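You operate a simulated robot arm through the tools that you are given. There is no shell and no other tool. Be economical: measure what you need, move in short steps, check, and stop when the job is done.

Carry out the task below with a simulated robot arm. There is one attempt and no reset: what you move stays moved.

TASK
Put things in order on the table top. At the end: the cream light tin (marked "No. 4") from the table top stands where the squeezer (marked "JUICE") stood; the squeezer stands on top of the blue plain yoghurt; the tamper stands on top of the beige egg box (marked "6 EGGS"); the teal veg brush stands where the cream light tin stood; whatever was shut is shut again. Leave all else as you found it, and nothing knocked over.

The check looks at the end state, three seconds after you hand in, the way a careful person would. Anything else that was tipped, shoved, dropped, spilled or broken makes it a failure.

THE ROBOT
A 5-joint arm with a two-finger parallel gripper, fixed in place. Base frame: the origin is at the foot of the arm, x ahead of it, y to its left, z up; the work surface is at about z = 0. Readings come in cm, degrees, newtons and seconds.
With the tool pointing down near the work surface it reaches from about 26 to 68 cm from the base axis. Its first joint turns from -66.0 to 66.0 degrees. The tool tilts only in the upright plane through the base axis and itself; it spins freely about its own axis. Payload 2.9 kg.
The tool frame sits at the grasp point between the pads (the TCP): z along the fingers, y along the line on which they close. The tips reach 3 cm beyond it. The gripper opens to 11 cm. The fingers are 2 cm wide and 1 cm thick; the gripper's body (4.8 by 11.2 cm) begins 5.5 cm behind the TCP.
Orientation is told as [roll, pitch, yaw] about the base's x, y, z axes, in that order, counted from this pose: with the fingers straight down and closing along the base's y, the tool's x points along the base's -x, its y along +y and its z along -z.

THE INTERFACE
- The arm moves only by the tool jog_arm. Its argument "moves" is a list of rows, each a list of 7 numbers: the shift along the base's x, y, z in units of 50 mm (1.0 is 50 mm), then the turn, a rotation vector about the base's x, y, z in units of 5 degrees (1.0 is 5 degrees), then the opening in per cent of the stroke, from 0 (shut) to 100 (fully open). In form: [[tx, ty, tz, wx, wy, wz, grip], ...]. A call has 1 to 12 rows; each row shifts and turns the commanded pose from where the row before left it. A call with a number of a shift or a turn outside -1 to 1 is refused whole. Rows are played at 5 a second. More than 5 cm and 8.6 degrees between two rows, or a gripper value outside its range, and nothing of the call is played. A pose out of reach is approached as far as the arm can. The call stops where the force on the tool passes 40 N (or 10 N more than at its start, if that is more) or the arm is blocked; 0.2 s more then pass. The fingers move at their own pace (about 10.8 cm/s each) and stop on an object; they squeeze with about 23 N. The grip force told is the motor's: it shows also when the fingers shut on nothing. Time passes only in rows, and 0.2 s behind the last, so rows that do not move let the fingers close. It gives the time, the measured TCP pose, the force on the tool (base axes), the opening and the grip force at its end, in the units of the frame above (readings bear some noise).
- Cameras (640 x 400 px; columns grow to the right, rows downward): "scene" is fixed at [5.1, -47.74, 58.9]; the picture's right is [0.52, -0.85, 0.00], its down [-0.61, -0.37, -0.70] and it looks along [0.60, 0.37, -0.71] (base axes); focal length 295 px, centre (320, 200). "wrist" rides on the gripper at [7.2, 1.7, -10.3] in the tool frame; the picture's right is [-0.23, 0.97, 0.00], its down [-0.76, -0.18, -0.62] and it looks along [-0.61, -0.14, 0.78] (tool axes); focal length 222 px, centre (320, 200). There is no depth. A picture from a camera that has moved, and an enlarged one, comes with that camera's place and axes in the base frame and with its lens.
- snapshot(camera): a new picture of that camera. No time passes.
- zoom(camera, box): a new picture of the part [left, top, right, bottom] of that camera's present view, enlarged. No time passes.
- hand_in(): hands the job in; it is judged then, once.

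Go step by step. Nothing tells you positions but the pictures and the camera data: compare them with the known pose of the tool, close in by small moves and look again before you grip or let go. The budget is 120 turns and 76 pictures, counting those below and the enlarged ones. Unless the task says otherwise, let go and move clear before handing in, and close with one line.

The tools are called as a command line: name --pt "numbers of a row" for each row, then --argument value for the rest, lists and objects as JSON in quotes. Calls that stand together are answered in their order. jog_arm: Moves the arm, as the interface text tells. Its arguments: {"type":"object","properties":{"moves":{"type":"array","items":{"type":"array","items":{"type":"number"}}}},"required":["moves"]} The other tools are called the same way: snapshot (camera) takes a picture; zoom (camera, box) takes an enlarged picture of a part of a camera's view; hand_in () hands the job in.

At the start:

```text
time_s: 0.0
position: [26.38, -23.95, 33.09]
orientation: [0.0, 0.0, 0.0]
ft_force: [0.1, 0.1, 0.5]
gripper_width: 10.98
grip_force: 0.0
```

scene: 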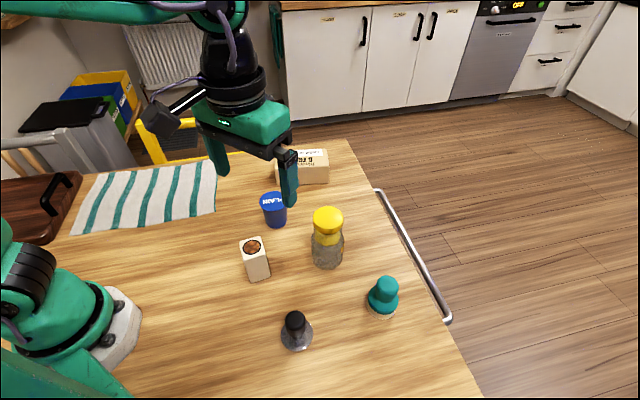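
wrist: 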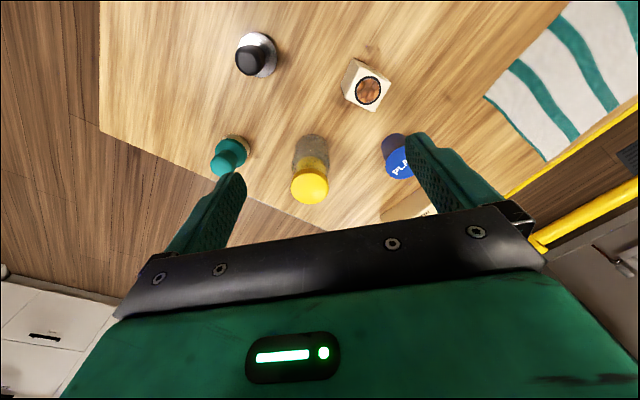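

I see the egg box, yoghurt, squeezer or tin candidates, tamper and brush on the table; I'll zoom in to identify each.

zoom --camera "scene" --box '[220, 130, 420, 255]'

zoom --camera "scene" --box '[220, 230, 420, 355]'

zoom --camera "wrist" --box '[190, 10, 450, 220]'

```text
3.20 times, centred on (320, 192) of scene
camera zoom: at [5.1, -47.74, 58.9], right [0.52, -0.85, 0.0], down [-0.61, -0.37, -0.7], along [0.6, 0.37, -0.71], focal length 944 px, centre (320, 224)
```

zoom: 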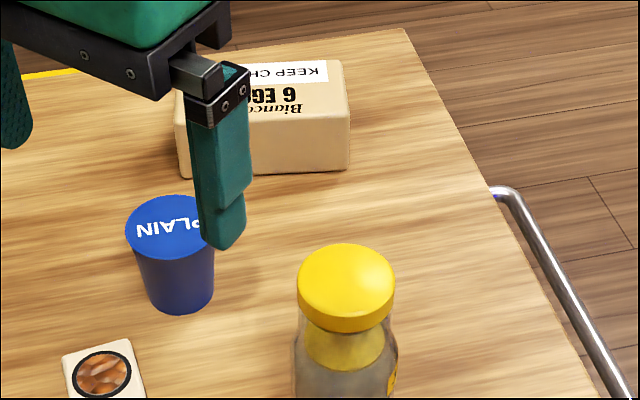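

```text
3.20 times, centred on (320, 292) of scene
camera zoom: at [5.1, -47.74, 58.9], right [0.52, -0.85, 0.0], down [-0.61, -0.37, -0.7], along [0.6, 0.37, -0.71], focal length 944 px, centre (320, -96)
```

zoom: 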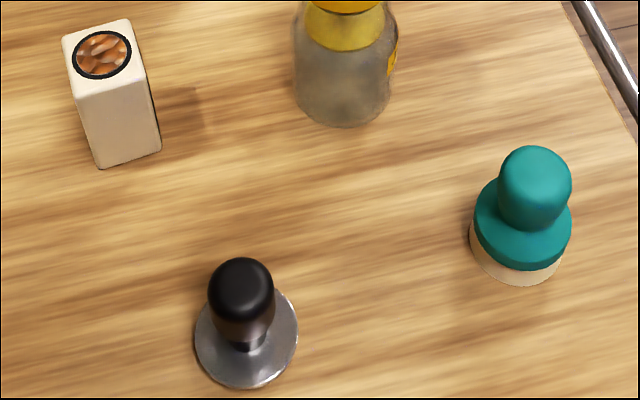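

```text
1.90 times, centred on (320, 115) of wrist
camera zoom: at [19.07, -22.19, 43.47], right [0.23, 0.97, 0.0], down [0.76, -0.18, 0.62], along [0.61, -0.14, -0.78], focal length 423 px, centre (320, 362)
```

zoom: 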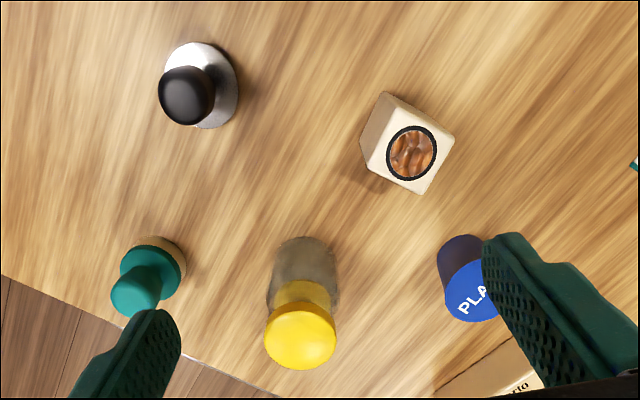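

I take the black tamper at about (21,-32.6), tin (28,-17), squeezer (39.5,-28.4), brush (35,-44), yoghurt (43,-11) and egg box (61,-7). I'll start with the tamper, moving above it and looking again.

jog_arm --pt "-0.275 -0.4325 -0.75 0 0 0 100" --pt "-0.275 -0.4325 -0.75 0 0 0 100" --pt "-0.275 -0.4325 -0.75 0 0 0 100" --pt "-0.275 -0.4325 -0.75 0 0 0 100" --pt "0 0 0 0 0 0 100"

snapshot --camera "wrist"

snapshot --camera "scene"

```text
time_s: 1.2
position: [20.62, -32.34, 17.95]
orientation: [0.0, 0.1, 0.0]
ft_force: [-0.7, 0.3, -0.2]
gripper_width: 10.98
grip_force: 0.2
```

```text
70 pictures are left
camera wrist: at [13.42, -30.68, 28.39], right [0.23, 0.97, 0.0], down [0.76, -0.18, 0.62], along [0.61, -0.14, -0.78], focal length 222 px, centre (320, 200)
```

wrist: 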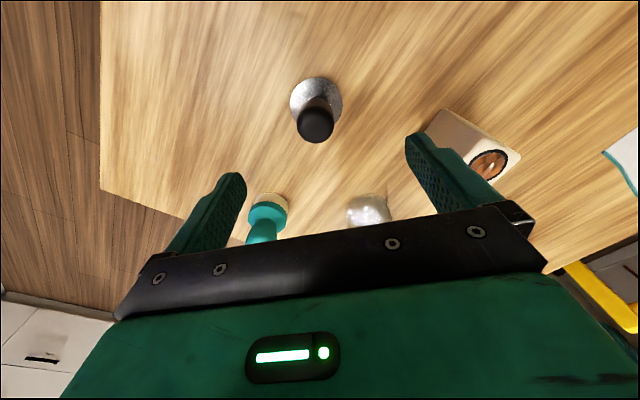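

```text
69 pictures are left
```

scene: 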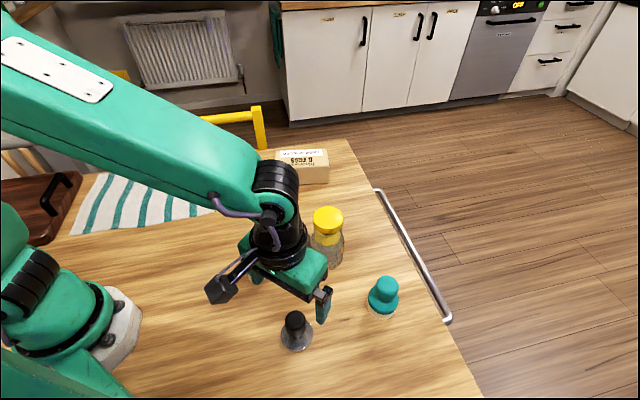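

Tamper at about (20.5,-32.7), knob top at about z 8.3. Descending around the knob and closing.

jog_arm --pt "0 -0.07 -0.75 0 0 0 60" --pt "0 0 -0.75 0 0 0 60" --pt "0 0 -0.5 0 0 0 60" --pt "0 0 -0.22 0 0 0 60" --pt "0 0 0 0 0 0 60"

zoom --camera "scene" --box '[220, 240, 380, 370]'

snapshot --camera "wrist"

```text
time_s: 2.4
position: [20.56, -32.94, 6.86]
orientation: [-0.1, 0.1, 0.1]
ft_force: [-0.5, -0.9, 0.7]
gripper_width: 6.58
grip_force: 0.2
```

```text
3.08 times, centred on (300, 305) of scene
camera zoom: at [5.1, -47.74, 58.9], right [0.52, -0.85, 0.0], down [-0.61, -0.37, -0.7], along [0.6, 0.37, -0.71], focal length 908 px, centre (382, -123)
```

zoom: 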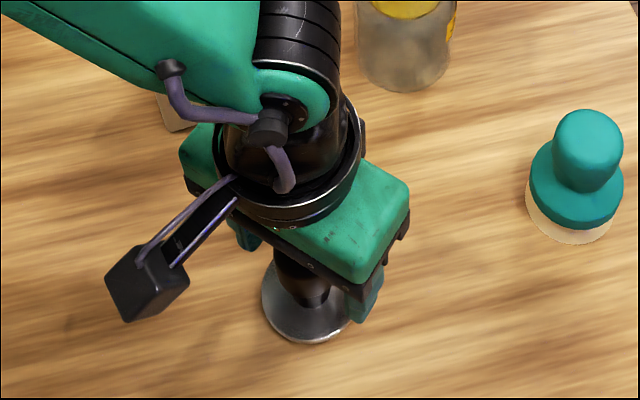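

```text
67 pictures are left
camera wrist: at [13.45, -31.19, 17.29], right [0.23, 0.97, 0.0], down [0.76, -0.18, 0.62], along [0.61, -0.14, -0.78], focal length 222 px, centre (320, 200)
```

wrist: 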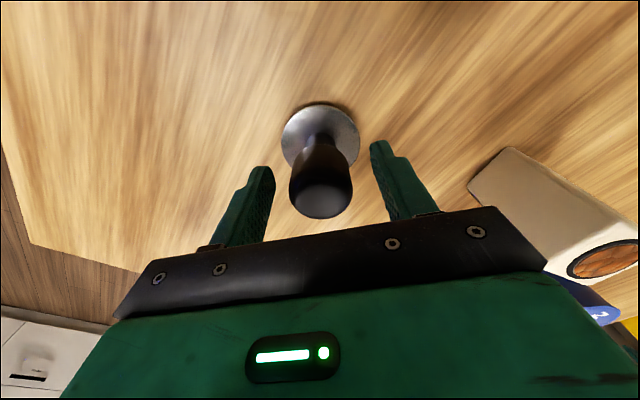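

Knob is between the fingers, about 0.4 cm inward; I nudge and close.

jog_arm --pt "-0.08 0.05 0 0 0 0 60" --pt "0 0 0 0 0 0 0" --pt "0 0 0 0 0 0 0" --pt "0 0 0 0 0 0 0" --pt "0 0 0.3 0 0 0 0" --pt "0 0 0.7 0 0 0 0"

snapshot --camera "wrist"

```text
time_s: 3.8
position: [20.42, -32.58, 11.92]
orientation: [0.0, 0.0, 0.0]
ft_force: [0.0, 0.3, 0.1]
gripper_width: 0.03
grip_force: 22.8
```

```text
66 pictures are left
camera wrist: at [13.11, -30.89, 22.41], right [0.23, 0.97, 0.0], down [0.76, -0.18, 0.62], along [0.61, -0.14, -0.78], focal length 222 px, centre (320, 200)
```

wrist: 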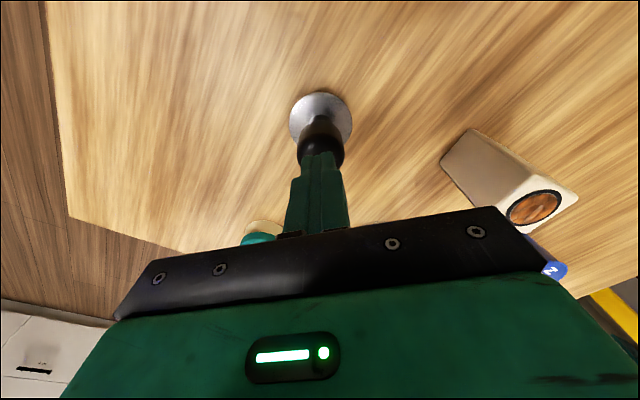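

The fingers closed on nothing, but the tamper still stands. I'll check from the scene camera before retrying.

zoom --camera "scene" --box '[220, 240, 380, 370]'

zoom --camera "wrist" --box '[260, 70, 380, 240]'

```text
3.08 times, centred on (300, 305) of scene
camera zoom: at [5.1, -47.75, 58.9], right [0.52, -0.85, 0.0], down [-0.61, -0.37, -0.7], along [0.6, 0.37, -0.71], focal length 908 px, centre (382, -123)
```

zoom: 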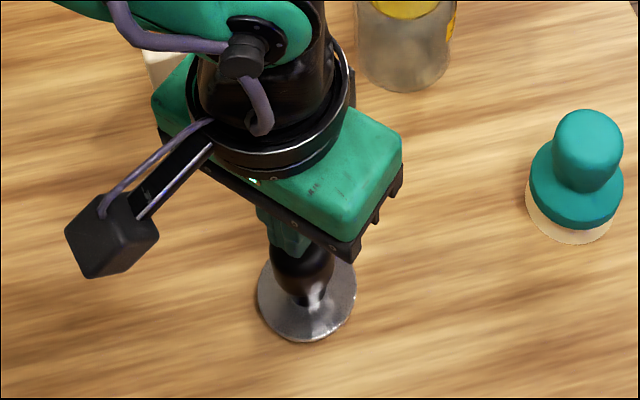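

```text
2.35 times, centred on (320, 155) of wrist
camera zoom: at [13.11, -30.89, 22.41], right [0.23, 0.97, 0.0], down [0.76, -0.18, 0.62], along [0.61, -0.14, -0.78], focal length 523 px, centre (320, 306)
```

zoom: 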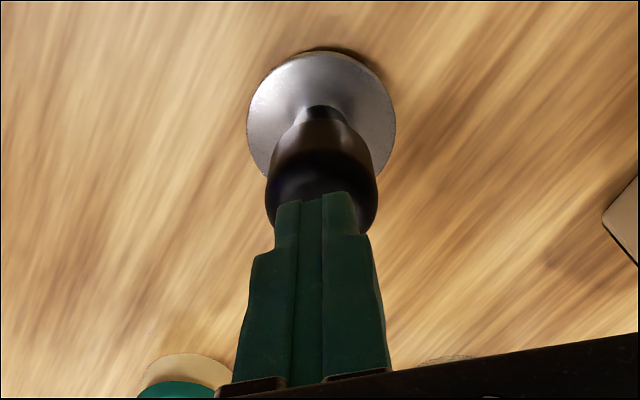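

Tamper unmoved at (20.3,-32.5). I'll go lower (TCP z about 5.4) and close, checking the width before lifting.

jog_arm --pt "-0.02 0 0 0 0 0 60" --pt "0 0 0 0 0 0 60" --pt "0 0 -0.5 0 0 0 60" --pt "0 0 -0.5 0 0 0 60" --pt "0 0 -0.3 0 0 0 60" --pt "0 0 0 0 0 0 0" --pt "0 0 0 0 0 0 0" --pt "0 0 0 0 0 0 0"

snapshot --camera "wrist"

```text
time_s: 5.6
position: [20.38, -32.78, 5.52]
orientation: [0.0, -0.1, 0.0]
ft_force: [0.0, -0.9, 0.0]
gripper_width: 3.65
grip_force: 22.3
```

```text
63 pictures are left
camera wrist: at [12.98, -31.01, 16.01], right [0.23, 0.97, 0.0], down [0.76, -0.18, 0.62], along [0.61, -0.14, -0.78], focal length 222 px, centre (320, 200)
```

wrist: 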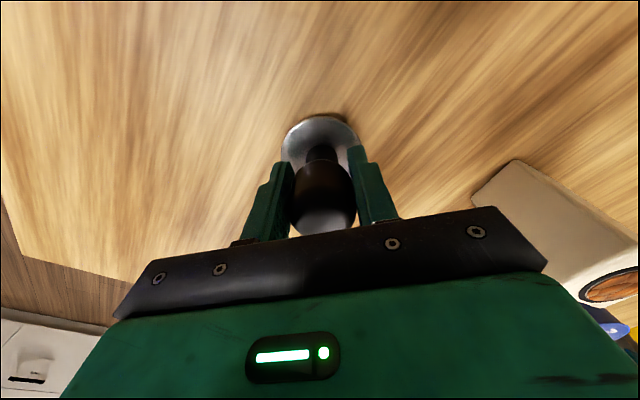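

Held at 3.65 cm. Lifting gently.

jog_arm --pt "0 0 0.1 0 0 0 0" --pt "0 0 0.2 0 0 0 0" --pt "0 0 0.3 0 0 0 0" --pt "0 0 0.3 0 0 0 0"

snapshot --camera "wrist"

```text
time_s: 6.6
position: [20.38, -32.62, 10.02]
orientation: [0.0, -0.1, 0.1]
ft_force: [0.1, -0.7, -3.1]
gripper_width: 3.67
grip_force: 23.5
```

```text
62 pictures are left
camera wrist: at [13.16, -30.97, 20.39], right [0.23, 0.97, 0.0], down [0.76, -0.18, 0.62], along [0.61, -0.14, -0.78], focal length 222 px, centre (320, 200)
```

wrist: 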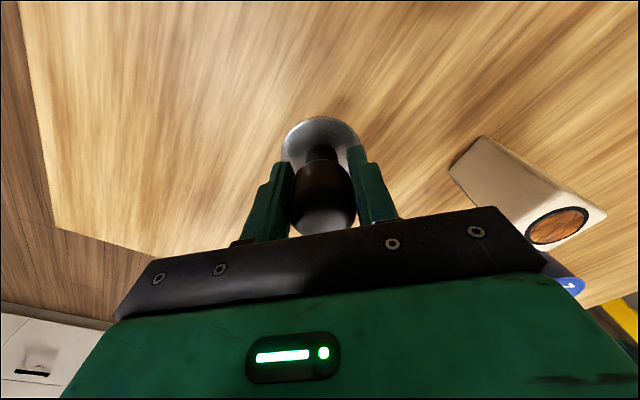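

Tamper is held. Raising to z≈28 and carrying toward the egg box.

jog_arm --pt "0 0 0.9 0 0 0 0" --pt "0 0 0.9 0 0 0 0" --pt "0 0 0.9 0 0 0 0" --pt "0 0 0.9 0 0 0 0" --pt "0.78 0.56 0 0 0 0 0" --pt "0.78 0.56 0 0 0 0 0" --pt "0.78 0.56 0 0 0 0 0" --pt "0.78 0.56 0 0 0 0 0" --pt "0.78 0.56 0 0 0 0 0" --pt "0.78 0.56 0 0 0 0 0" --pt "0.78 0.56 0 0 0 0 0" --pt "0.78 0.56 0 0 0 0 0"

snapshot --camera "wrist"

snapshot --camera "scene"

```text
time_s: 9.2
position: [51.47, -10.07, 27.92]
orientation: [0.1, -0.1, 0.0]
ft_force: [0.5, -0.5, -2.7]
gripper_width: 3.67
grip_force: 23.2
```

```text
61 pictures are left
camera wrist: at [44.25, -8.34, 38.4], right [0.23, 0.97, 0.0], down [0.76, -0.18, 0.62], along [0.61, -0.14, -0.78], focal length 222 px, centre (320, 200)
```

wrist: 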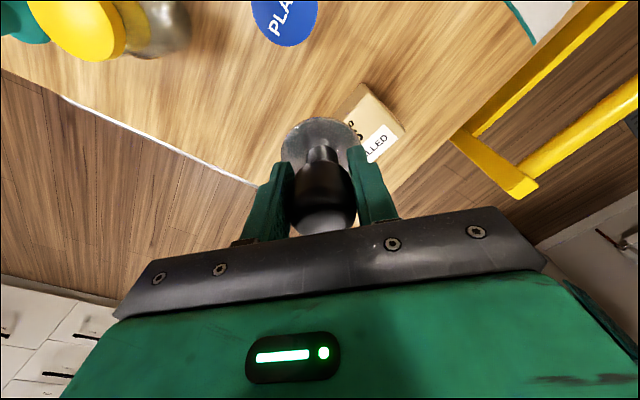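

```text
60 pictures are left
```

scene: 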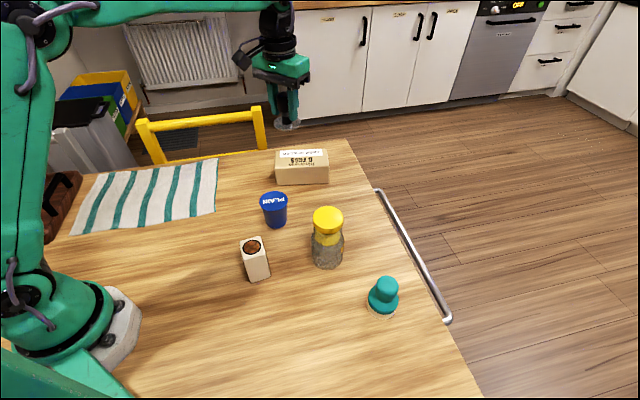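

The egg box is now clear in the scene view; I'll enlarge it to measure it, together with the yoghurt.

zoom --camera "scene" --box '[240, 130, 360, 205]'

zoom --camera "scene" --box '[230, 180, 358, 290]'

```text
5.33 times, centred on (300, 168) of scene
camera zoom: at [5.1, -47.75, 58.9], right [0.52, -0.85, 0.0], down [-0.61, -0.37, -0.7], along [0.6, 0.37, -0.71], focal length 1574 px, centre (427, 373)
```

zoom: 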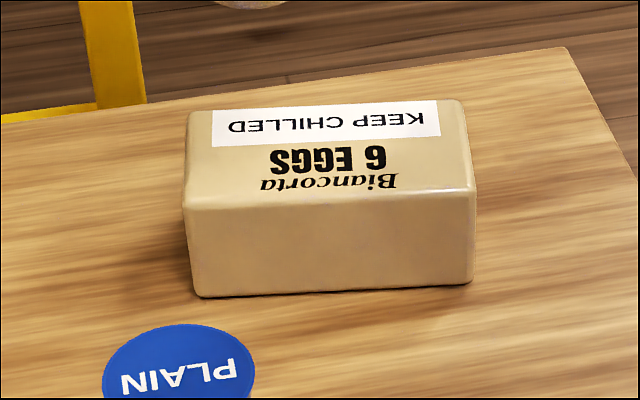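

```text
3.64 times, centred on (294, 235) of scene
camera zoom: at [5.1, -47.75, 58.9], right [0.52, -0.85, 0.0], down [-0.61, -0.37, -0.7], along [0.6, 0.37, -0.71], focal length 1073 px, centre (414, 73)
```

zoom: 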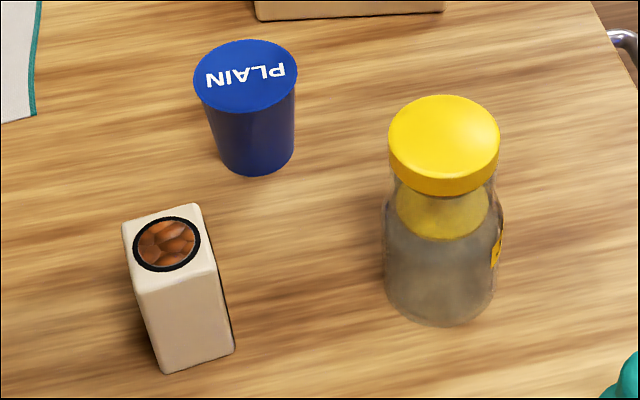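

Egg box top centre measured at (61.0,-7.0), top z≈6.6. Moving the tamper above it at a 2–3 cm gap.

jog_arm --pt "0.95 0.31 0 0 0 0 0" --pt "0.95 0.31 0 0 0 0 0" --pt "0 0 -0.9 0 0 0 0" --pt "0 0 -0.9 0 0 0 0" --pt "0 0 -0.7 0 0 0 0" --pt "0 0 0 0 0 0 0"

zoom --camera "scene" --box '[240, 100, 360, 205]'

snapshot --camera "wrist"

```text
time_s: 10.6
position: [60.96, -7.16, 15.54]
orientation: [0.0, 0.1, 0.1]
ft_force: [0.5, 0.0, -2.5]
gripper_width: 3.68
grip_force: 23.0
```

```text
3.81 times, centred on (300, 152) of scene
camera zoom: at [5.1, -47.74, 58.9], right [0.52, -0.85, 0.0], down [-0.61, -0.37, -0.7], along [0.6, 0.37, -0.71], focal length 1124 px, centre (396, 381)
```

zoom: 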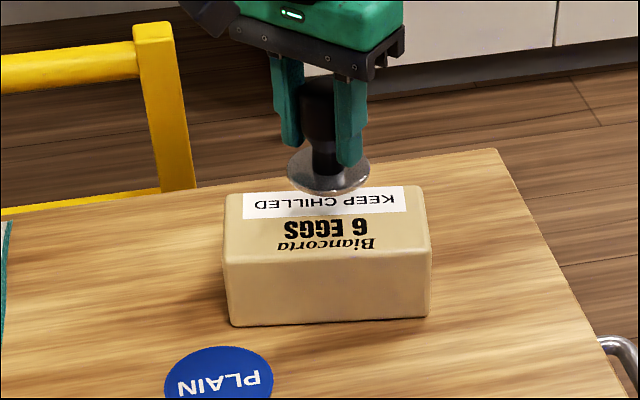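

```text
56 pictures are left
camera wrist: at [53.69, -5.46, 25.91], right [0.23, 0.97, 0.0], down [0.76, -0.18, 0.62], along [0.61, -0.14, -0.78], focal length 222 px, centre (320, 200)
```

wrist: 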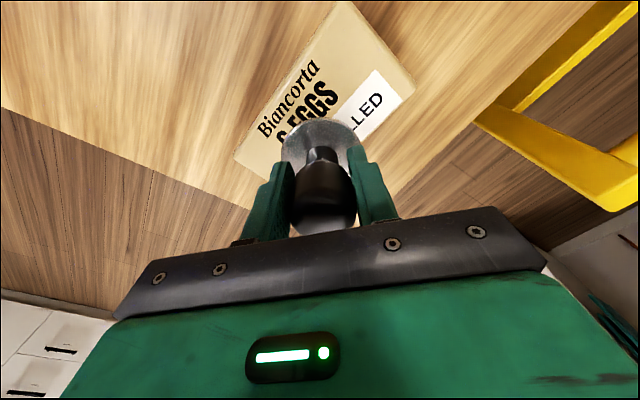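

Position agrees from both cameras. Lowering to near contact in small steps.

jog_arm --pt "0 0 -0.3 0 0 0 0" --pt "0 0 -0.2 0 0 0 0" --pt "0 0 -0.08 0 0 0 0" --pt "0 0 0 0 0 0 0"

zoom --camera "scene" --box '[240, 100, 360, 205]'

```text
time_s: 11.6
position: [60.99, -7.16, 12.56]
orientation: [0.0, 0.1, 0.0]
ft_force: [0.0, 1.7, -2.1]
gripper_width: 3.64
grip_force: 23.3
```

```text
3.81 times, centred on (300, 152) of scene
camera zoom: at [5.1, -47.74, 58.9], right [0.52, -0.85, 0.0], down [-0.61, -0.37, -0.7], along [0.6, 0.37, -0.71], focal length 1124 px, centre (396, 381)
```

zoom: 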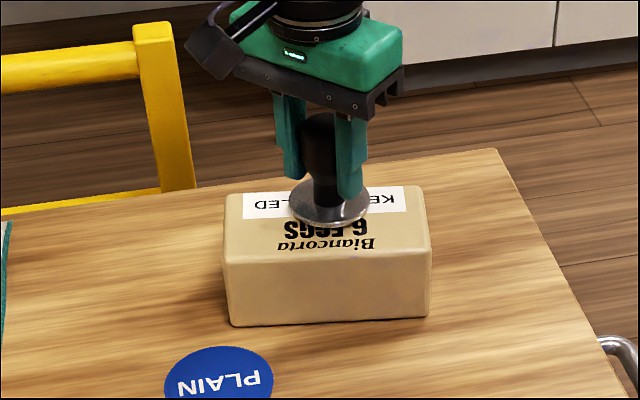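

Not yet touching by force; lowering by millimetres.

jog_arm --pt "0 0 -0.04 0 0 0 0" --pt "0 0 -0.04 0 0 0 0" --pt "0 0 0 0 0 0 0"

```text
time_s: 12.4
position: [61.07, -7.16, 12.59]
orientation: [0.0, -0.4, 0.0]
ft_force: [-4.7, 5.3, 21.8]
gripper_width: 3.6
grip_force: 22.9
```

Contact felt. Backing up 3 mm to unload, then opening.

jog_arm --pt "0 0 0.05 0 0 0 0" --pt "0 0 0 0 0 0 0"

```text
time_s: 13.0
position: [61.07, -7.09, 12.52]
orientation: [0.1, -0.2, 0.0]
ft_force: [6.5, 0.5, 12.2]
gripper_width: 3.65
grip_force: 23.3
```

jog_arm --pt "0 0 0.03 0 0 0 0" --pt "0 0 0 0 0 0 20" --pt "0 0 0 0 0 0 50" --pt "0 0 0 0 0 0 60" --pt "0 0 0.2 0 0 0 60" --pt "0 0 0.6 0 0 0 60" --pt "0 0 0.8 0 0 0 60"

zoom --camera "scene" --box '[240, 100, 360, 205]'

```text
time_s: 14.6
position: [60.89, -7.05, 20.62]
orientation: [0.0, 0.0, 0.0]
ft_force: [0.4, 0.3, -0.5]
gripper_width: 6.6
grip_force: 0.0
```

```text
3.81 times, centred on (300, 152) of scene
camera zoom: at [5.1, -47.74, 58.9], right [0.52, -0.85, 0.0], down [-0.61, -0.37, -0.7], along [0.6, 0.37, -0.71], focal length 1124 px, centre (396, 381)
```

zoom: 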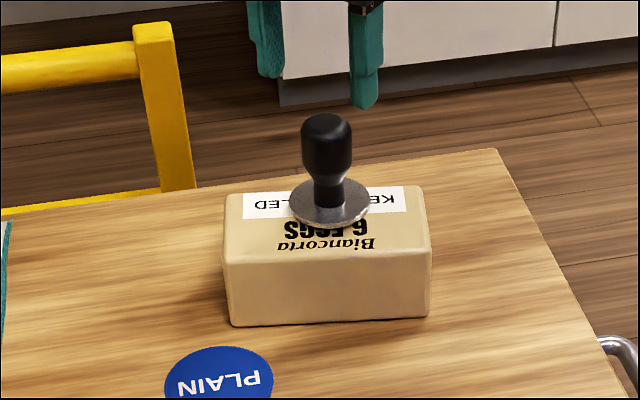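

Tamper stands well on the egg box. Next the squeezer: I need its side profile, so I back off toward the base, then tilt the tool to look at it more level.

jog_arm --pt "-0.9 -0.26 0.04 0 0 0 100" --pt "-0.9 -0.26 0.04 0 0 0 100" --pt "-0.9 -0.26 0 0 0 0 100" --pt "-0.9 -0.26 0 0 0 0 100" --pt "-0.9 -0.26 0 0 0 0 100" --pt "-0.9 -0.26 0 0 0 0 100" --pt "-0.9 -0.26 0 0 0 0 100" --pt "-0.2 -0.26 0 -0.588 -0.809 0 100" --pt "0 0 0 -0.588 -0.809 0 100" --pt "0 0 0 -0.588 -0.809 0 100" --pt "0 0 0 -0.588 -0.809 0 100" --pt "0 0 0 -0.588 -0.809 0 100"

snapshot --camera "wrist"

```text
time_s: 17.2
position: [28.4, -17.58, 21.0]
orientation: [-14.0, -20.9, 3.0]
ft_force: [-0.9, -0.3, -0.5]
gripper_width: 11.0
grip_force: 0.1
```

```text
53 pictures are left
camera wrist: at [18.06, -13.95, 27.44], right [0.25, 0.96, -0.14], down [0.48, 0.0, 0.88], along [0.84, -0.28, -0.46], focal length 222 px, centre (320, 200)
```

wrist: 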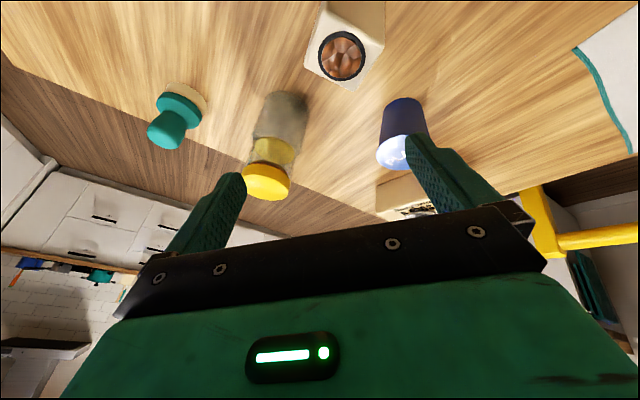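

zoom --camera "wrist" --box '[210, 70, 360, 210]'

```text
2.86 times, centred on (285, 140) of wrist
camera zoom: at [18.06, -13.95, 27.44], right [0.25, 0.96, -0.14], down [0.48, 0.0, 0.88], along [0.84, -0.28, -0.46], focal length 635 px, centre (420, 371)
```

zoom: 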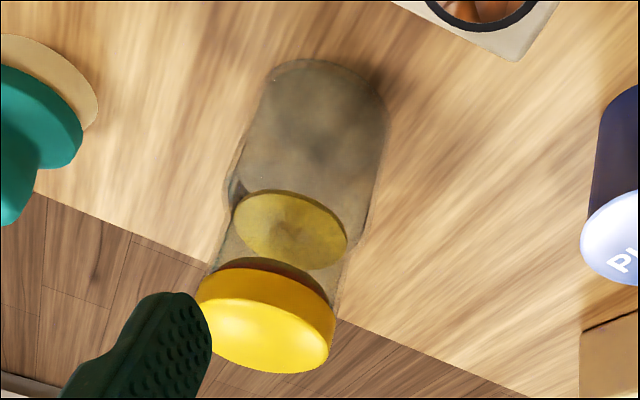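

Jar profile: body up to z≈7, neck, yellow cap z≈11–14, axis near (39.1,-28.4). I'll untilt and go above it to grip by the cap.

jog_arm --pt "0 0 0 0.588 0.809 0 100" --pt "0 0 0 0.588 0.809 0 100" --pt "0.3 -0.3 0 0.588 0.809 0 100" --pt "0.6 -0.6 0 0.588 0.809 0 100" --pt "0.6 -0.6 0 0.588 0.809 0 100" --pt "0.64 -0.66 0 0 0 0 100" --pt "0 0 0 0 0 0 100"

snapshot --camera "wrist"

zoom --camera "scene" --box '[230, 150, 400, 290]'

```text
time_s: 18.8
position: [39.21, -28.33, 21.08]
orientation: [0.0, 0.1, 0.0]
ft_force: [0.1, -0.1, 0.0]
gripper_width: 11.02
grip_force: 0.1
```

```text
51 pictures are left
camera wrist: at [32.0, -26.66, 31.48], right [0.23, 0.97, 0.0], down [0.76, -0.18, 0.62], along [0.61, -0.14, -0.78], focal length 222 px, centre (320, 200)
```

wrist: 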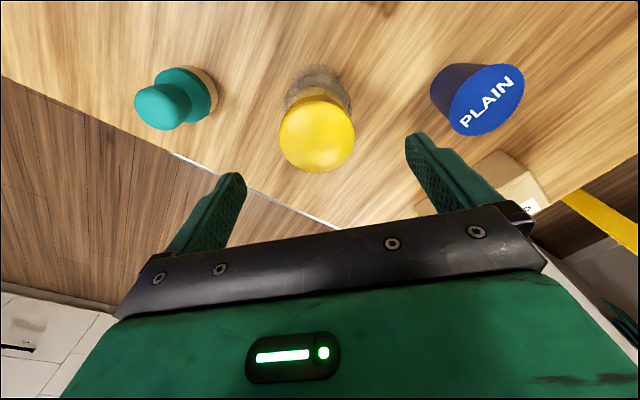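

```text
2.86 times, centred on (315, 220) of scene
camera zoom: at [5.1, -47.75, 58.9], right [0.52, -0.85, 0.0], down [-0.61, -0.37, -0.7], along [0.6, 0.37, -0.71], focal length 843 px, centre (334, 143)
```

zoom: 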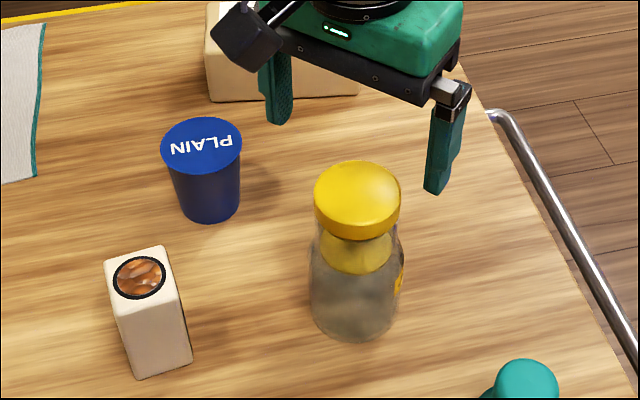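

Cap centred under the tool. Descending to z≈12.3, closing and checking the width.

jog_arm --pt "-0.02 -0.01 -0.7 0 0 0 100" --pt "0 0 -0.7 0 0 0 100" --pt "0 0 -0.36 0 0 0 100" --pt "0 0 0 0 0 0 60" --pt "0 0 0 0 0 0 40" --pt "0 0 0 0 0 0 30" --pt "0 0 0 0 0 0 30"

zoom --camera "scene" --box '[230, 150, 400, 290]'

```text
time_s: 20.4
position: [39.24, -28.31, 12.29]
orientation: [0.1, -0.1, 0.0]
ft_force: [1.1, -0.1, -0.4]
gripper_width: 6.16
grip_force: 22.9
```

```text
2.86 times, centred on (315, 220) of scene
camera zoom: at [5.1, -47.74, 58.9], right [0.52, -0.85, 0.0], down [-0.61, -0.37, -0.7], along [0.6, 0.37, -0.71], focal length 843 px, centre (334, 143)
```

zoom: 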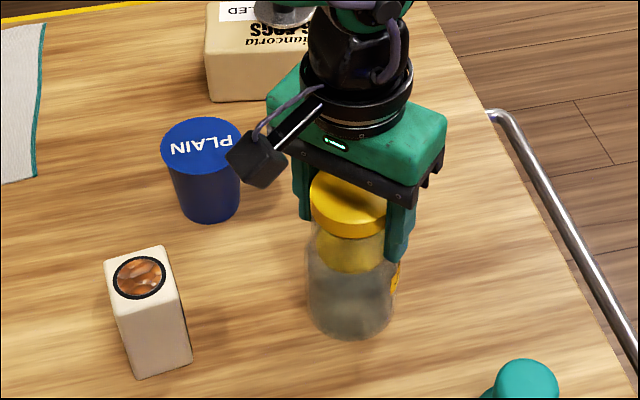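

Cap gripped at 6.16 cm. Lifting 1.5 cm to check that the whole squeezer comes along.

jog_arm --pt "0 0 0.06 0 0 0 0" --pt "0 0 0.1 0 0 0 0" --pt "0 0 0.14 0 0 0 0" --pt "0 0 0 0 0 0 0"

zoom --camera "scene" --box '[230, 150, 400, 290]'

```text
time_s: 21.4
position: [39.05, -28.48, 13.72]
orientation: [-0.1, 0.0, -0.1]
ft_force: [-0.3, -0.3, -3.0]
gripper_width: 6.14
grip_force: 22.9
```

```text
2.86 times, centred on (315, 220) of scene
camera zoom: at [5.1, -47.75, 58.9], right [0.52, -0.85, 0.0], down [-0.61, -0.37, -0.7], along [0.6, 0.37, -0.71], focal length 843 px, centre (334, 143)
```

zoom: 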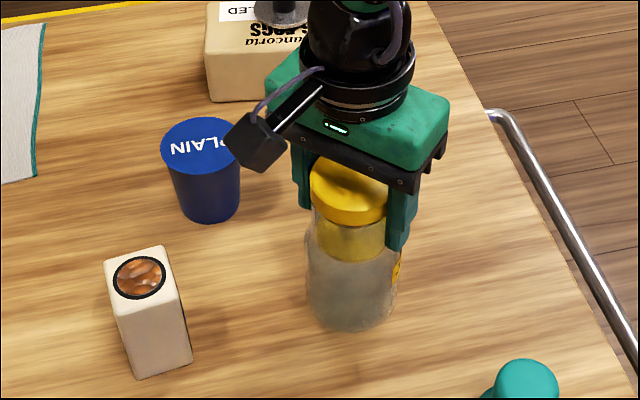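

The whole squeezer lifts (about 3 N). Raising and carrying it above the yoghurt at about (42.4,-11.3).

jog_arm --pt "0 0 0.6 0 0 0 0" --pt "0 0 0.9 0 0 0 0" --pt "0 0 0.9 0 0 0 0" --pt "0.13 0.69 0 0 0 0 0" --pt "0.18 0.9 0 0 0 0 0" --pt "0.18 0.9 0 0 0 0 0" --pt "0.18 0.95 0 0 0 0 0" --pt "0 0 0 0 0 0 0"

snapshot --camera "wrist"

zoom --camera "scene" --box '[210, 130, 350, 250]'

```text
time_s: 23.2
position: [42.56, -11.19, 25.66]
orientation: [0.0, 0.0, 0.0]
ft_force: [0.1, 0.6, -2.0]
gripper_width: 6.14
grip_force: 23.1
```

```text
47 pictures are left
camera wrist: at [35.38, -9.39, 35.91], right [0.23, 0.97, 0.0], down [0.76, -0.18, 0.62], along [0.61, -0.14, -0.78], focal length 222 px, centre (320, 200)
```

wrist: 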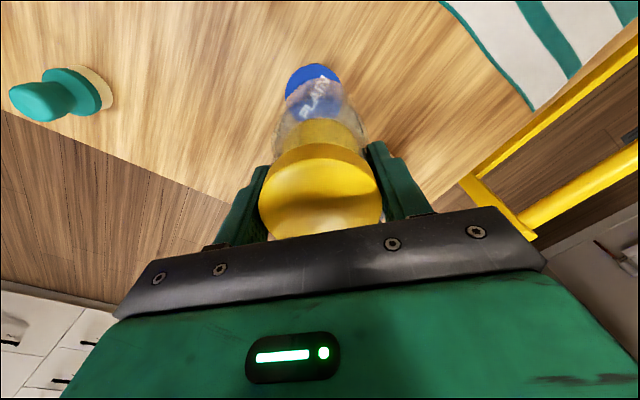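

```text
3.33 times, centred on (280, 190) of scene
camera zoom: at [5.1, -47.74, 58.9], right [0.52, -0.85, 0.0], down [-0.61, -0.37, -0.7], along [0.6, 0.37, -0.71], focal length 984 px, centre (453, 233)
```

zoom: 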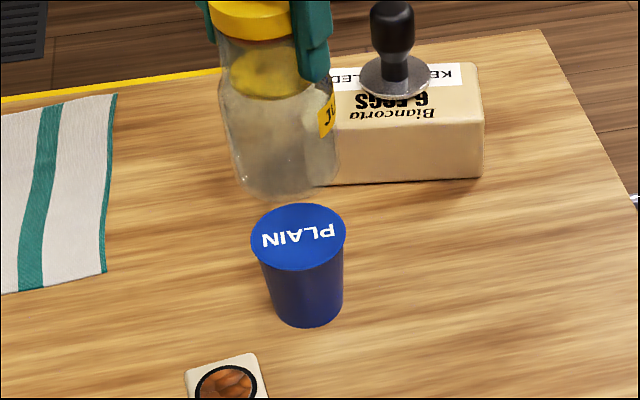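

Squeezer is over the yoghurt. Lowering to about 1 cm gap with a small correction, then look again.

jog_arm --pt "-0.02 -0.04 -0.4 0 0 0 0" --pt "0 0 -0.35 0 0 0 0" --pt "0 0 -0.17 0 0 0 0" --pt "0 0 0 0 0 0 0"

zoom --camera "wrist" --box '[240, 30, 400, 230]'

zoom --camera "scene" --box '[230, 140, 330, 240]'

```text
time_s: 24.2
position: [42.42, -11.36, 21.01]
orientation: [0.0, 0.0, 0.0]
ft_force: [0.3, 0.0, -2.6]
gripper_width: 6.12
grip_force: 22.6
```

```text
2.00 times, centred on (320, 130) of wrist
camera zoom: at [35.16, -9.75, 31.45], right [0.23, 0.97, 0.0], down [0.76, -0.18, 0.62], along [0.61, -0.14, -0.78], focal length 444 px, centre (320, 340)
```

zoom: 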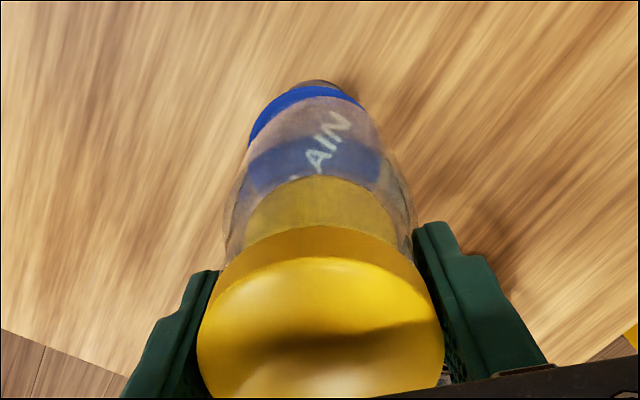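

```text
4.00 times, centred on (280, 190) of scene
camera zoom: at [5.1, -47.74, 58.9], right [0.52, -0.85, 0.0], down [-0.61, -0.37, -0.7], along [0.6, 0.37, -0.71], focal length 1180 px, centre (480, 240)
```

zoom: 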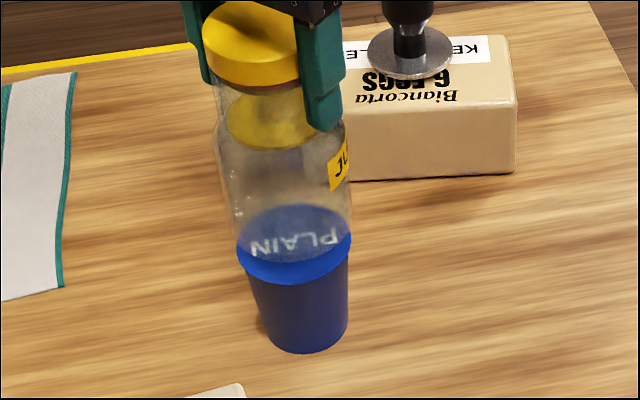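

Squeezer is near concentric; I shift it 2 mm in x and y and lower in millimetre steps watching force.

jog_arm --pt "-0.04 -0.04 -0.1 0 0 0 0" --pt "0 0 -0.06 0 0 0 0" --pt "0 0 0 0 0 0 0"

zoom --camera "scene" --box '[230, 140, 330, 240]'

```text
time_s: 25.0
position: [42.22, -11.54, 20.27]
orientation: [0.0, 0.0, 0.1]
ft_force: [-0.6, -0.6, -3.8]
gripper_width: 6.16
grip_force: 22.5
```

```text
4.00 times, centred on (280, 190) of scene
camera zoom: at [5.1, -47.74, 58.9], right [0.52, -0.85, 0.0], down [-0.61, -0.37, -0.7], along [0.6, 0.37, -0.71], focal length 1180 px, centre (480, 240)
```

zoom: 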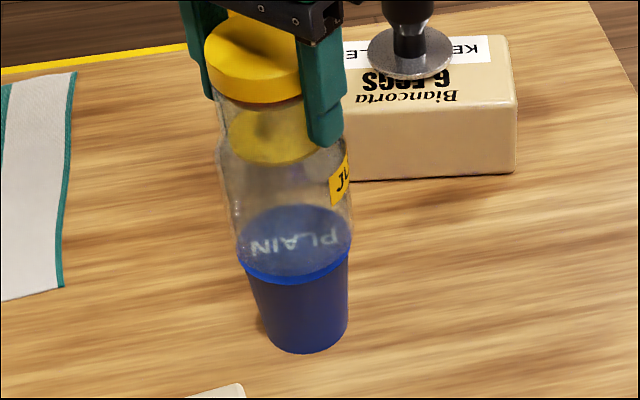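

jog_arm --pt "0 0 -0.06 0 0 0 0" --pt "0 0 -0.02 0 0 0 0" --pt "0 0 0 0 0 0 0"

```text
time_s: 25.8
position: [42.13, -11.54, 19.85]
orientation: [0.0, -0.1, 0.0]
ft_force: [-0.1, 0.9, -2.0]
gripper_width: 6.15
grip_force: 23.2
```

jog_arm --pt "0.01 0 -0.02 0 0 0 0" --pt "0 0 -0.02 0 0 0 0" --pt "0 0 0 0 0 0 0"

zoom --camera "scene" --box '[230, 140, 330, 240]'

```text
time_s: 26.6
position: [42.16, -11.58, 19.72]
orientation: [0.0, 0.0, 0.0]
ft_force: [-2.1, -0.7, 7.2]
gripper_width: 6.16
grip_force: 22.5
```

```text
4.00 times, centred on (280, 190) of scene
camera zoom: at [5.1, -47.74, 58.9], right [0.52, -0.85, 0.0], down [-0.61, -0.37, -0.7], along [0.6, 0.37, -0.71], focal length 1180 px, centre (480, 240)
```

zoom: 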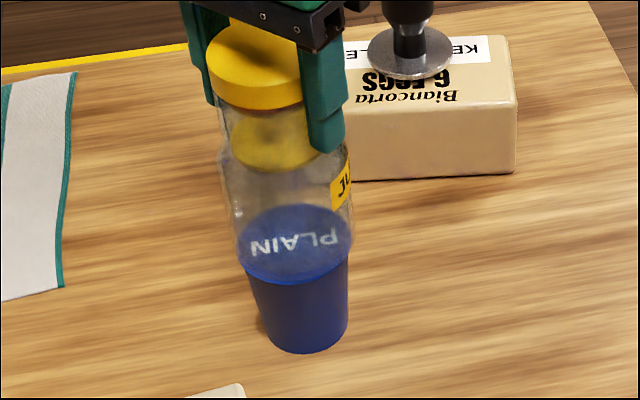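

Contact made and well centred. Easing off a millimetre, opening and rising.

jog_arm --pt "0 0 0.02 0 0 0 0" --pt "0 0 0 0 0 0 58" --pt "0 0 0 0 0 0 70" --pt "0 0 0 0 0 0 90" --pt "0 0 0 0 0 0 90" --pt "0 0 0.3 0 0 0 90" --pt "0 0 0.7 0 0 0 90" --pt "0 0 0.9 0 0 0 90"

zoom --camera "scene" --box '[220, 130, 380, 290]'

```text
time_s: 28.4
position: [42.08, -11.77, 29.28]
orientation: [0.0, 0.0, 0.0]
ft_force: [-0.7, -0.7, 0.4]
gripper_width: 9.89
grip_force: 0.2
```

```text
2.50 times, centred on (300, 210) of scene
camera zoom: at [5.1, -47.74, 58.9], right [0.52, -0.85, 0.0], down [-0.61, -0.37, -0.7], along [0.6, 0.37, -0.71], focal length 738 px, centre (370, 175)
```

zoom: 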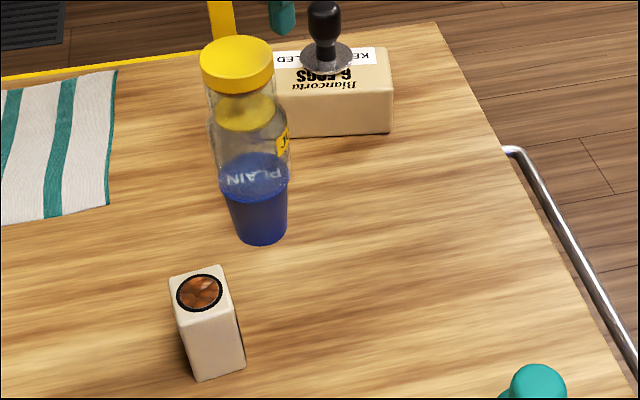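

Squeezer stands squarely on the yoghurt. Next the cream tin at about (28,-17.2), turned about 45°; I go above it with the tool yawed -42° and look.

jog_arm --pt "-0.7 -0.27 0 0 0 -1 80" --pt "-0.7 -0.27 0 0 0 -1 80" --pt "-0.7 -0.27 0 0 0 -1 80" --pt "-0.7 -0.28 0 0 0 -1 80" --pt "0 0 -0.4 0 0 -1 80" --pt "0 0 -0.5 0 0 -1 80" --pt "0 0 -0.5 0 0 -1 80" --pt "0 0 -0.5 0 0 -1 80" --pt "0 0 0 0 0 -0.4 80" --pt "0 0 0 0 0 0 80"

snapshot --camera "wrist"

```text
time_s: 30.6
position: [28.16, -17.04, 19.64]
orientation: [-0.1, 0.0, -42.1]
ft_force: [-0.6, 0.5, 0.4]
gripper_width: 8.79
grip_force: 0.0
```

```text
40 pictures are left
camera wrist: at [23.93, -10.96, 30.07], right [0.82, 0.57, 0.0], down [0.45, -0.64, 0.62], along [0.36, -0.51, -0.78], focal length 222 px, centre (320, 200)
```

wrist: 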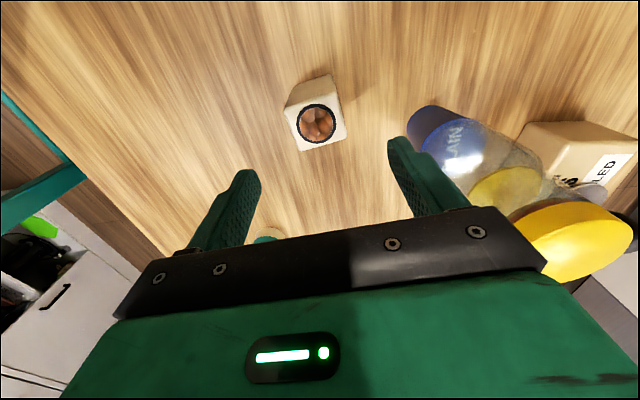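

zoom --camera "wrist" --box '[270, 60, 370, 165]'

```text
3.81 times, centred on (320, 112) of wrist
camera zoom: at [23.93, -10.96, 30.07], right [0.82, 0.57, 0.0], down [0.45, -0.64, 0.62], along [0.36, -0.51, -0.78], focal length 846 px, centre (320, 533)
```

zoom: 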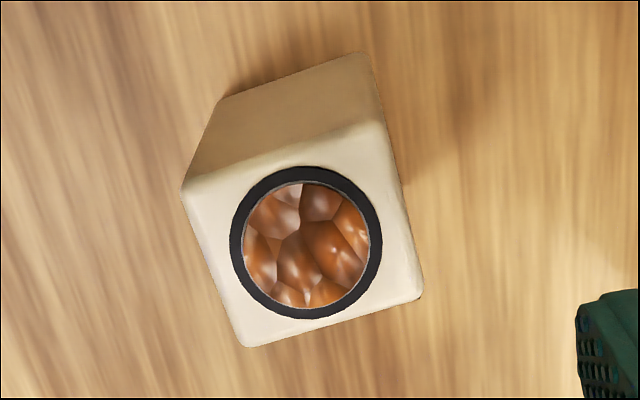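

The tin's top centre is (28.2,-17.4), sides at 52°/-38°. Turning +4°, descending to z≈5 and closing.

jog_arm --pt "0 -0.07 -0.6 0 0 0.8 80" --pt "0 0 -0.8 0 0 0 80" --pt "0 0 -0.8 0 0 0 80" --pt "0 0 -0.7 0 0 0 80" --pt "0 0 0 0 0 0 80"

snapshot --camera "wrist"

```text
time_s: 31.8
position: [28.35, -17.31, 5.16]
orientation: [0.0, 0.1, -37.9]
ft_force: [0.3, -0.8, -1.0]
gripper_width: 8.81
grip_force: 0.0
```

```text
38 pictures are left
camera wrist: at [23.71, -11.49, 15.63], right [0.78, 0.63, 0.0], down [0.49, -0.61, 0.62], along [0.39, -0.49, -0.78], focal length 222 px, centre (320, 200)
```

wrist: 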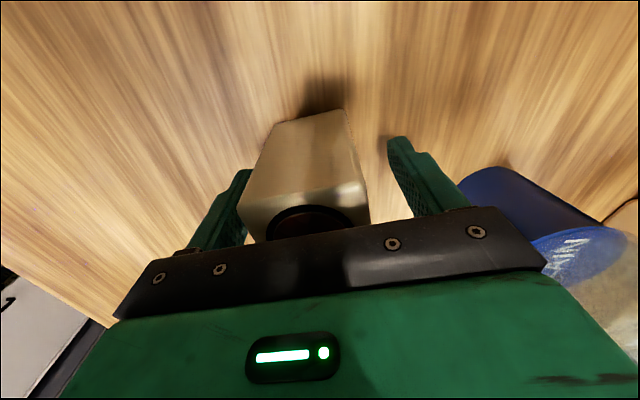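

Tin sits about 0.5 cm to one side; I shift the tool to centre, then close.

jog_arm --pt "-0.08 -0.065 0 0 0 0 80" --pt "0 0 0 0 0 0 65" --pt "0 0 0 0 0 0 55" --pt "0 0 0 0 0 0 48" --pt "0 0 0 0 0 0 40" --pt "0 0 0 0 0 0 30" --pt "0 0 0 0 0 0 30"

snapshot --camera "wrist"

```text
time_s: 33.4
position: [27.9, -17.59, 5.25]
orientation: [0.0, 0.0, -38.0]
ft_force: [-1.0, -0.6, 1.3]
gripper_width: 5.21
grip_force: 22.8
```

```text
37 pictures are left
camera wrist: at [23.29, -11.82, 15.69], right [0.78, 0.63, 0.0], down [0.49, -0.61, 0.62], along [0.39, -0.49, -0.78], focal length 222 px, centre (320, 200)
```

wrist: 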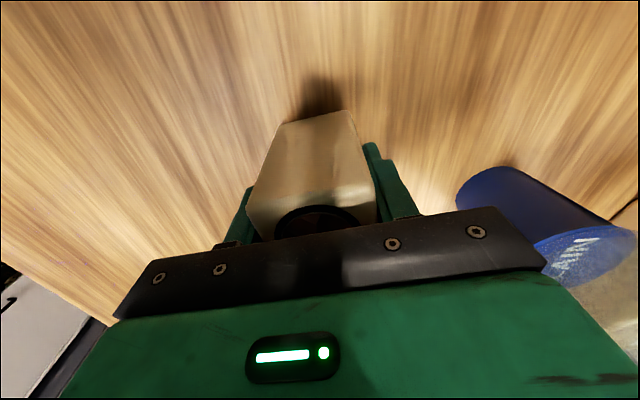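

Tin held at 5.21 cm. Lifting and carrying to the squeezer's old place (39.1,-28.4).

jog_arm --pt "0 0 0.15 0 0 0 30" --pt "0 0 0.5 0 0 0 30" --pt "0 0 0.6 0 0 0 30" --pt "0.56 -0.54 0 0 0 0 30" --pt "0.56 -0.54 0 0 0 0 30" --pt "0.56 -0.54 0 0 0 0 30" --pt "0.56 -0.54 0 0 0 0 30" --pt "0 0 -0.6 0 0 0 30" --pt "0 0 -0.4 0 0 0 30" --pt "0 0 0 0 0 0 30"

zoom --camera "scene" --box '[230, 180, 420, 320]'

snapshot --camera "wrist"

```text
time_s: 35.6
position: [39.09, -28.73, 6.49]
orientation: [0.0, 0.0, -38.0]
ft_force: [-0.4, 0.1, -1.2]
gripper_width: 5.16
grip_force: 23.0
```

```text
2.86 times, centred on (325, 250) of scene
camera zoom: at [5.1, -47.75, 58.9], right [0.52, -0.85, 0.0], down [-0.61, -0.37, -0.7], along [0.6, 0.37, -0.71], focal length 843 px, centre (306, 57)
```

zoom: 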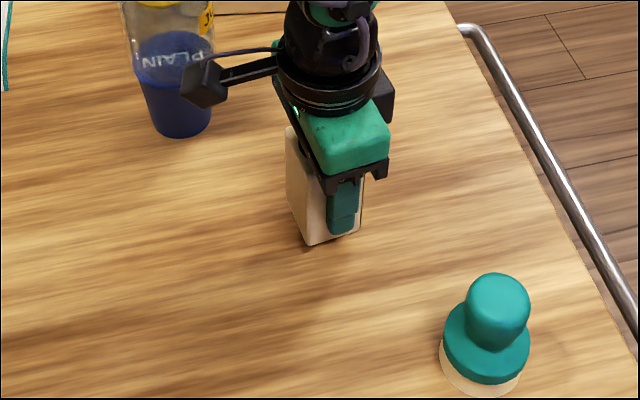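

```text
35 pictures are left
camera wrist: at [34.36, -22.84, 16.93], right [0.78, 0.63, 0.0], down [0.49, -0.61, 0.62], along [0.39, -0.49, -0.78], focal length 222 px, centre (320, 200)
```

wrist: 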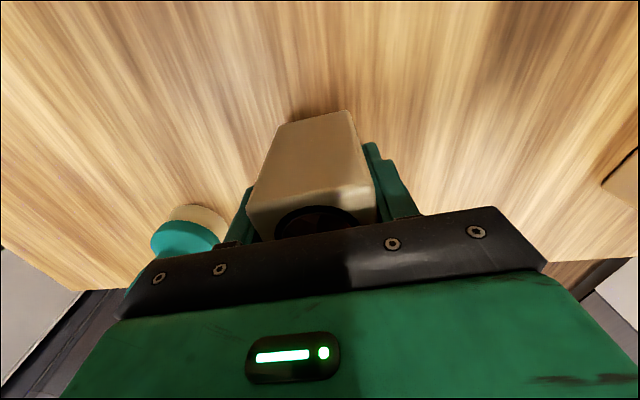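

Over the spot; adjust +0.3 cm in y and lower to just touching.

jog_arm --pt "0 0.06 -0.15 0 0 0 30" --pt "0 0 -0.07 0 0 0 30" --pt "0 0 0 0 0 0 30"

```text
time_s: 36.4
position: [39.11, -28.23, 5.38]
orientation: [0.0, 0.0, -38.0]
ft_force: [-0.5, -0.3, -0.9]
gripper_width: 5.17
grip_force: 22.9
```

jog_arm --pt "0 -0.02 -0.02 0 0 0 30" --pt "0 0 -0.01 0 0 0 30" --pt "0 0 0 0 0 0 30"

```text
time_s: 37.2
position: [38.99, -28.35, 5.15]
orientation: [0.0, 0.0, -38.0]
ft_force: [0.7, 0.1, 0.4]
gripper_width: 5.19
grip_force: 22.6
```

Essentially at the table. Opening and rising.

jog_arm --pt "0 0 -0.01 0 0 0 30" --pt "0 0 0 0 0 0 52" --pt "0 0 0 0 0 0 65" --pt "0 0 0 0 0 0 80" --pt "0 0 0 0 0 0 80" --pt "0 0 0.4 0 0 0 80" --pt "0 0 0.8 0 0 0 80" --pt "0 0 0.9 0 0 0 80"

snapshot --camera "wrist"

zoom --camera "scene" --box '[230, 150, 420, 320]'

```text
time_s: 39.0
position: [38.94, -28.27, 15.74]
orientation: [0.0, 0.1, -38.0]
ft_force: [-0.5, 0.3, -0.5]
gripper_width: 8.81
grip_force: 0.0
```

```text
34 pictures are left
camera wrist: at [34.37, -22.43, 26.19], right [0.78, 0.63, 0.0], down [0.49, -0.61, 0.62], along [0.39, -0.48, -0.78], focal length 222 px, centre (320, 200)
```

wrist: 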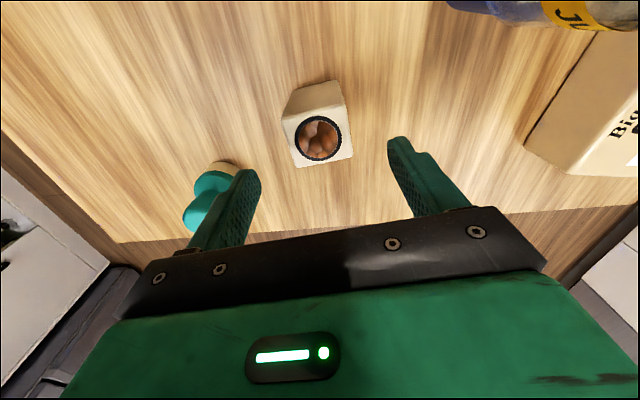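

```text
2.35 times, centred on (325, 235) of scene
camera zoom: at [5.1, -47.74, 58.9], right [0.52, -0.85, 0.0], down [-0.61, -0.37, -0.7], along [0.6, 0.37, -0.71], focal length 694 px, centre (308, 118)
```

zoom: 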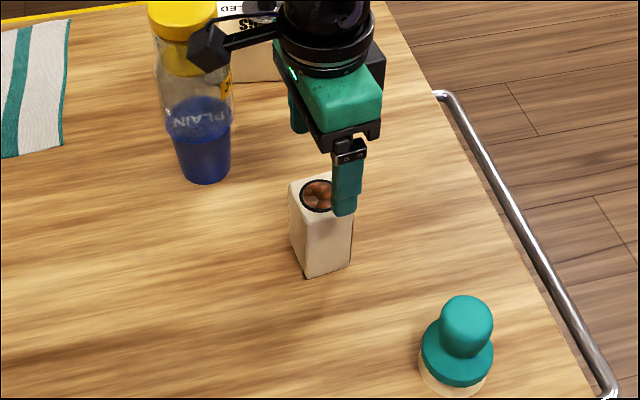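

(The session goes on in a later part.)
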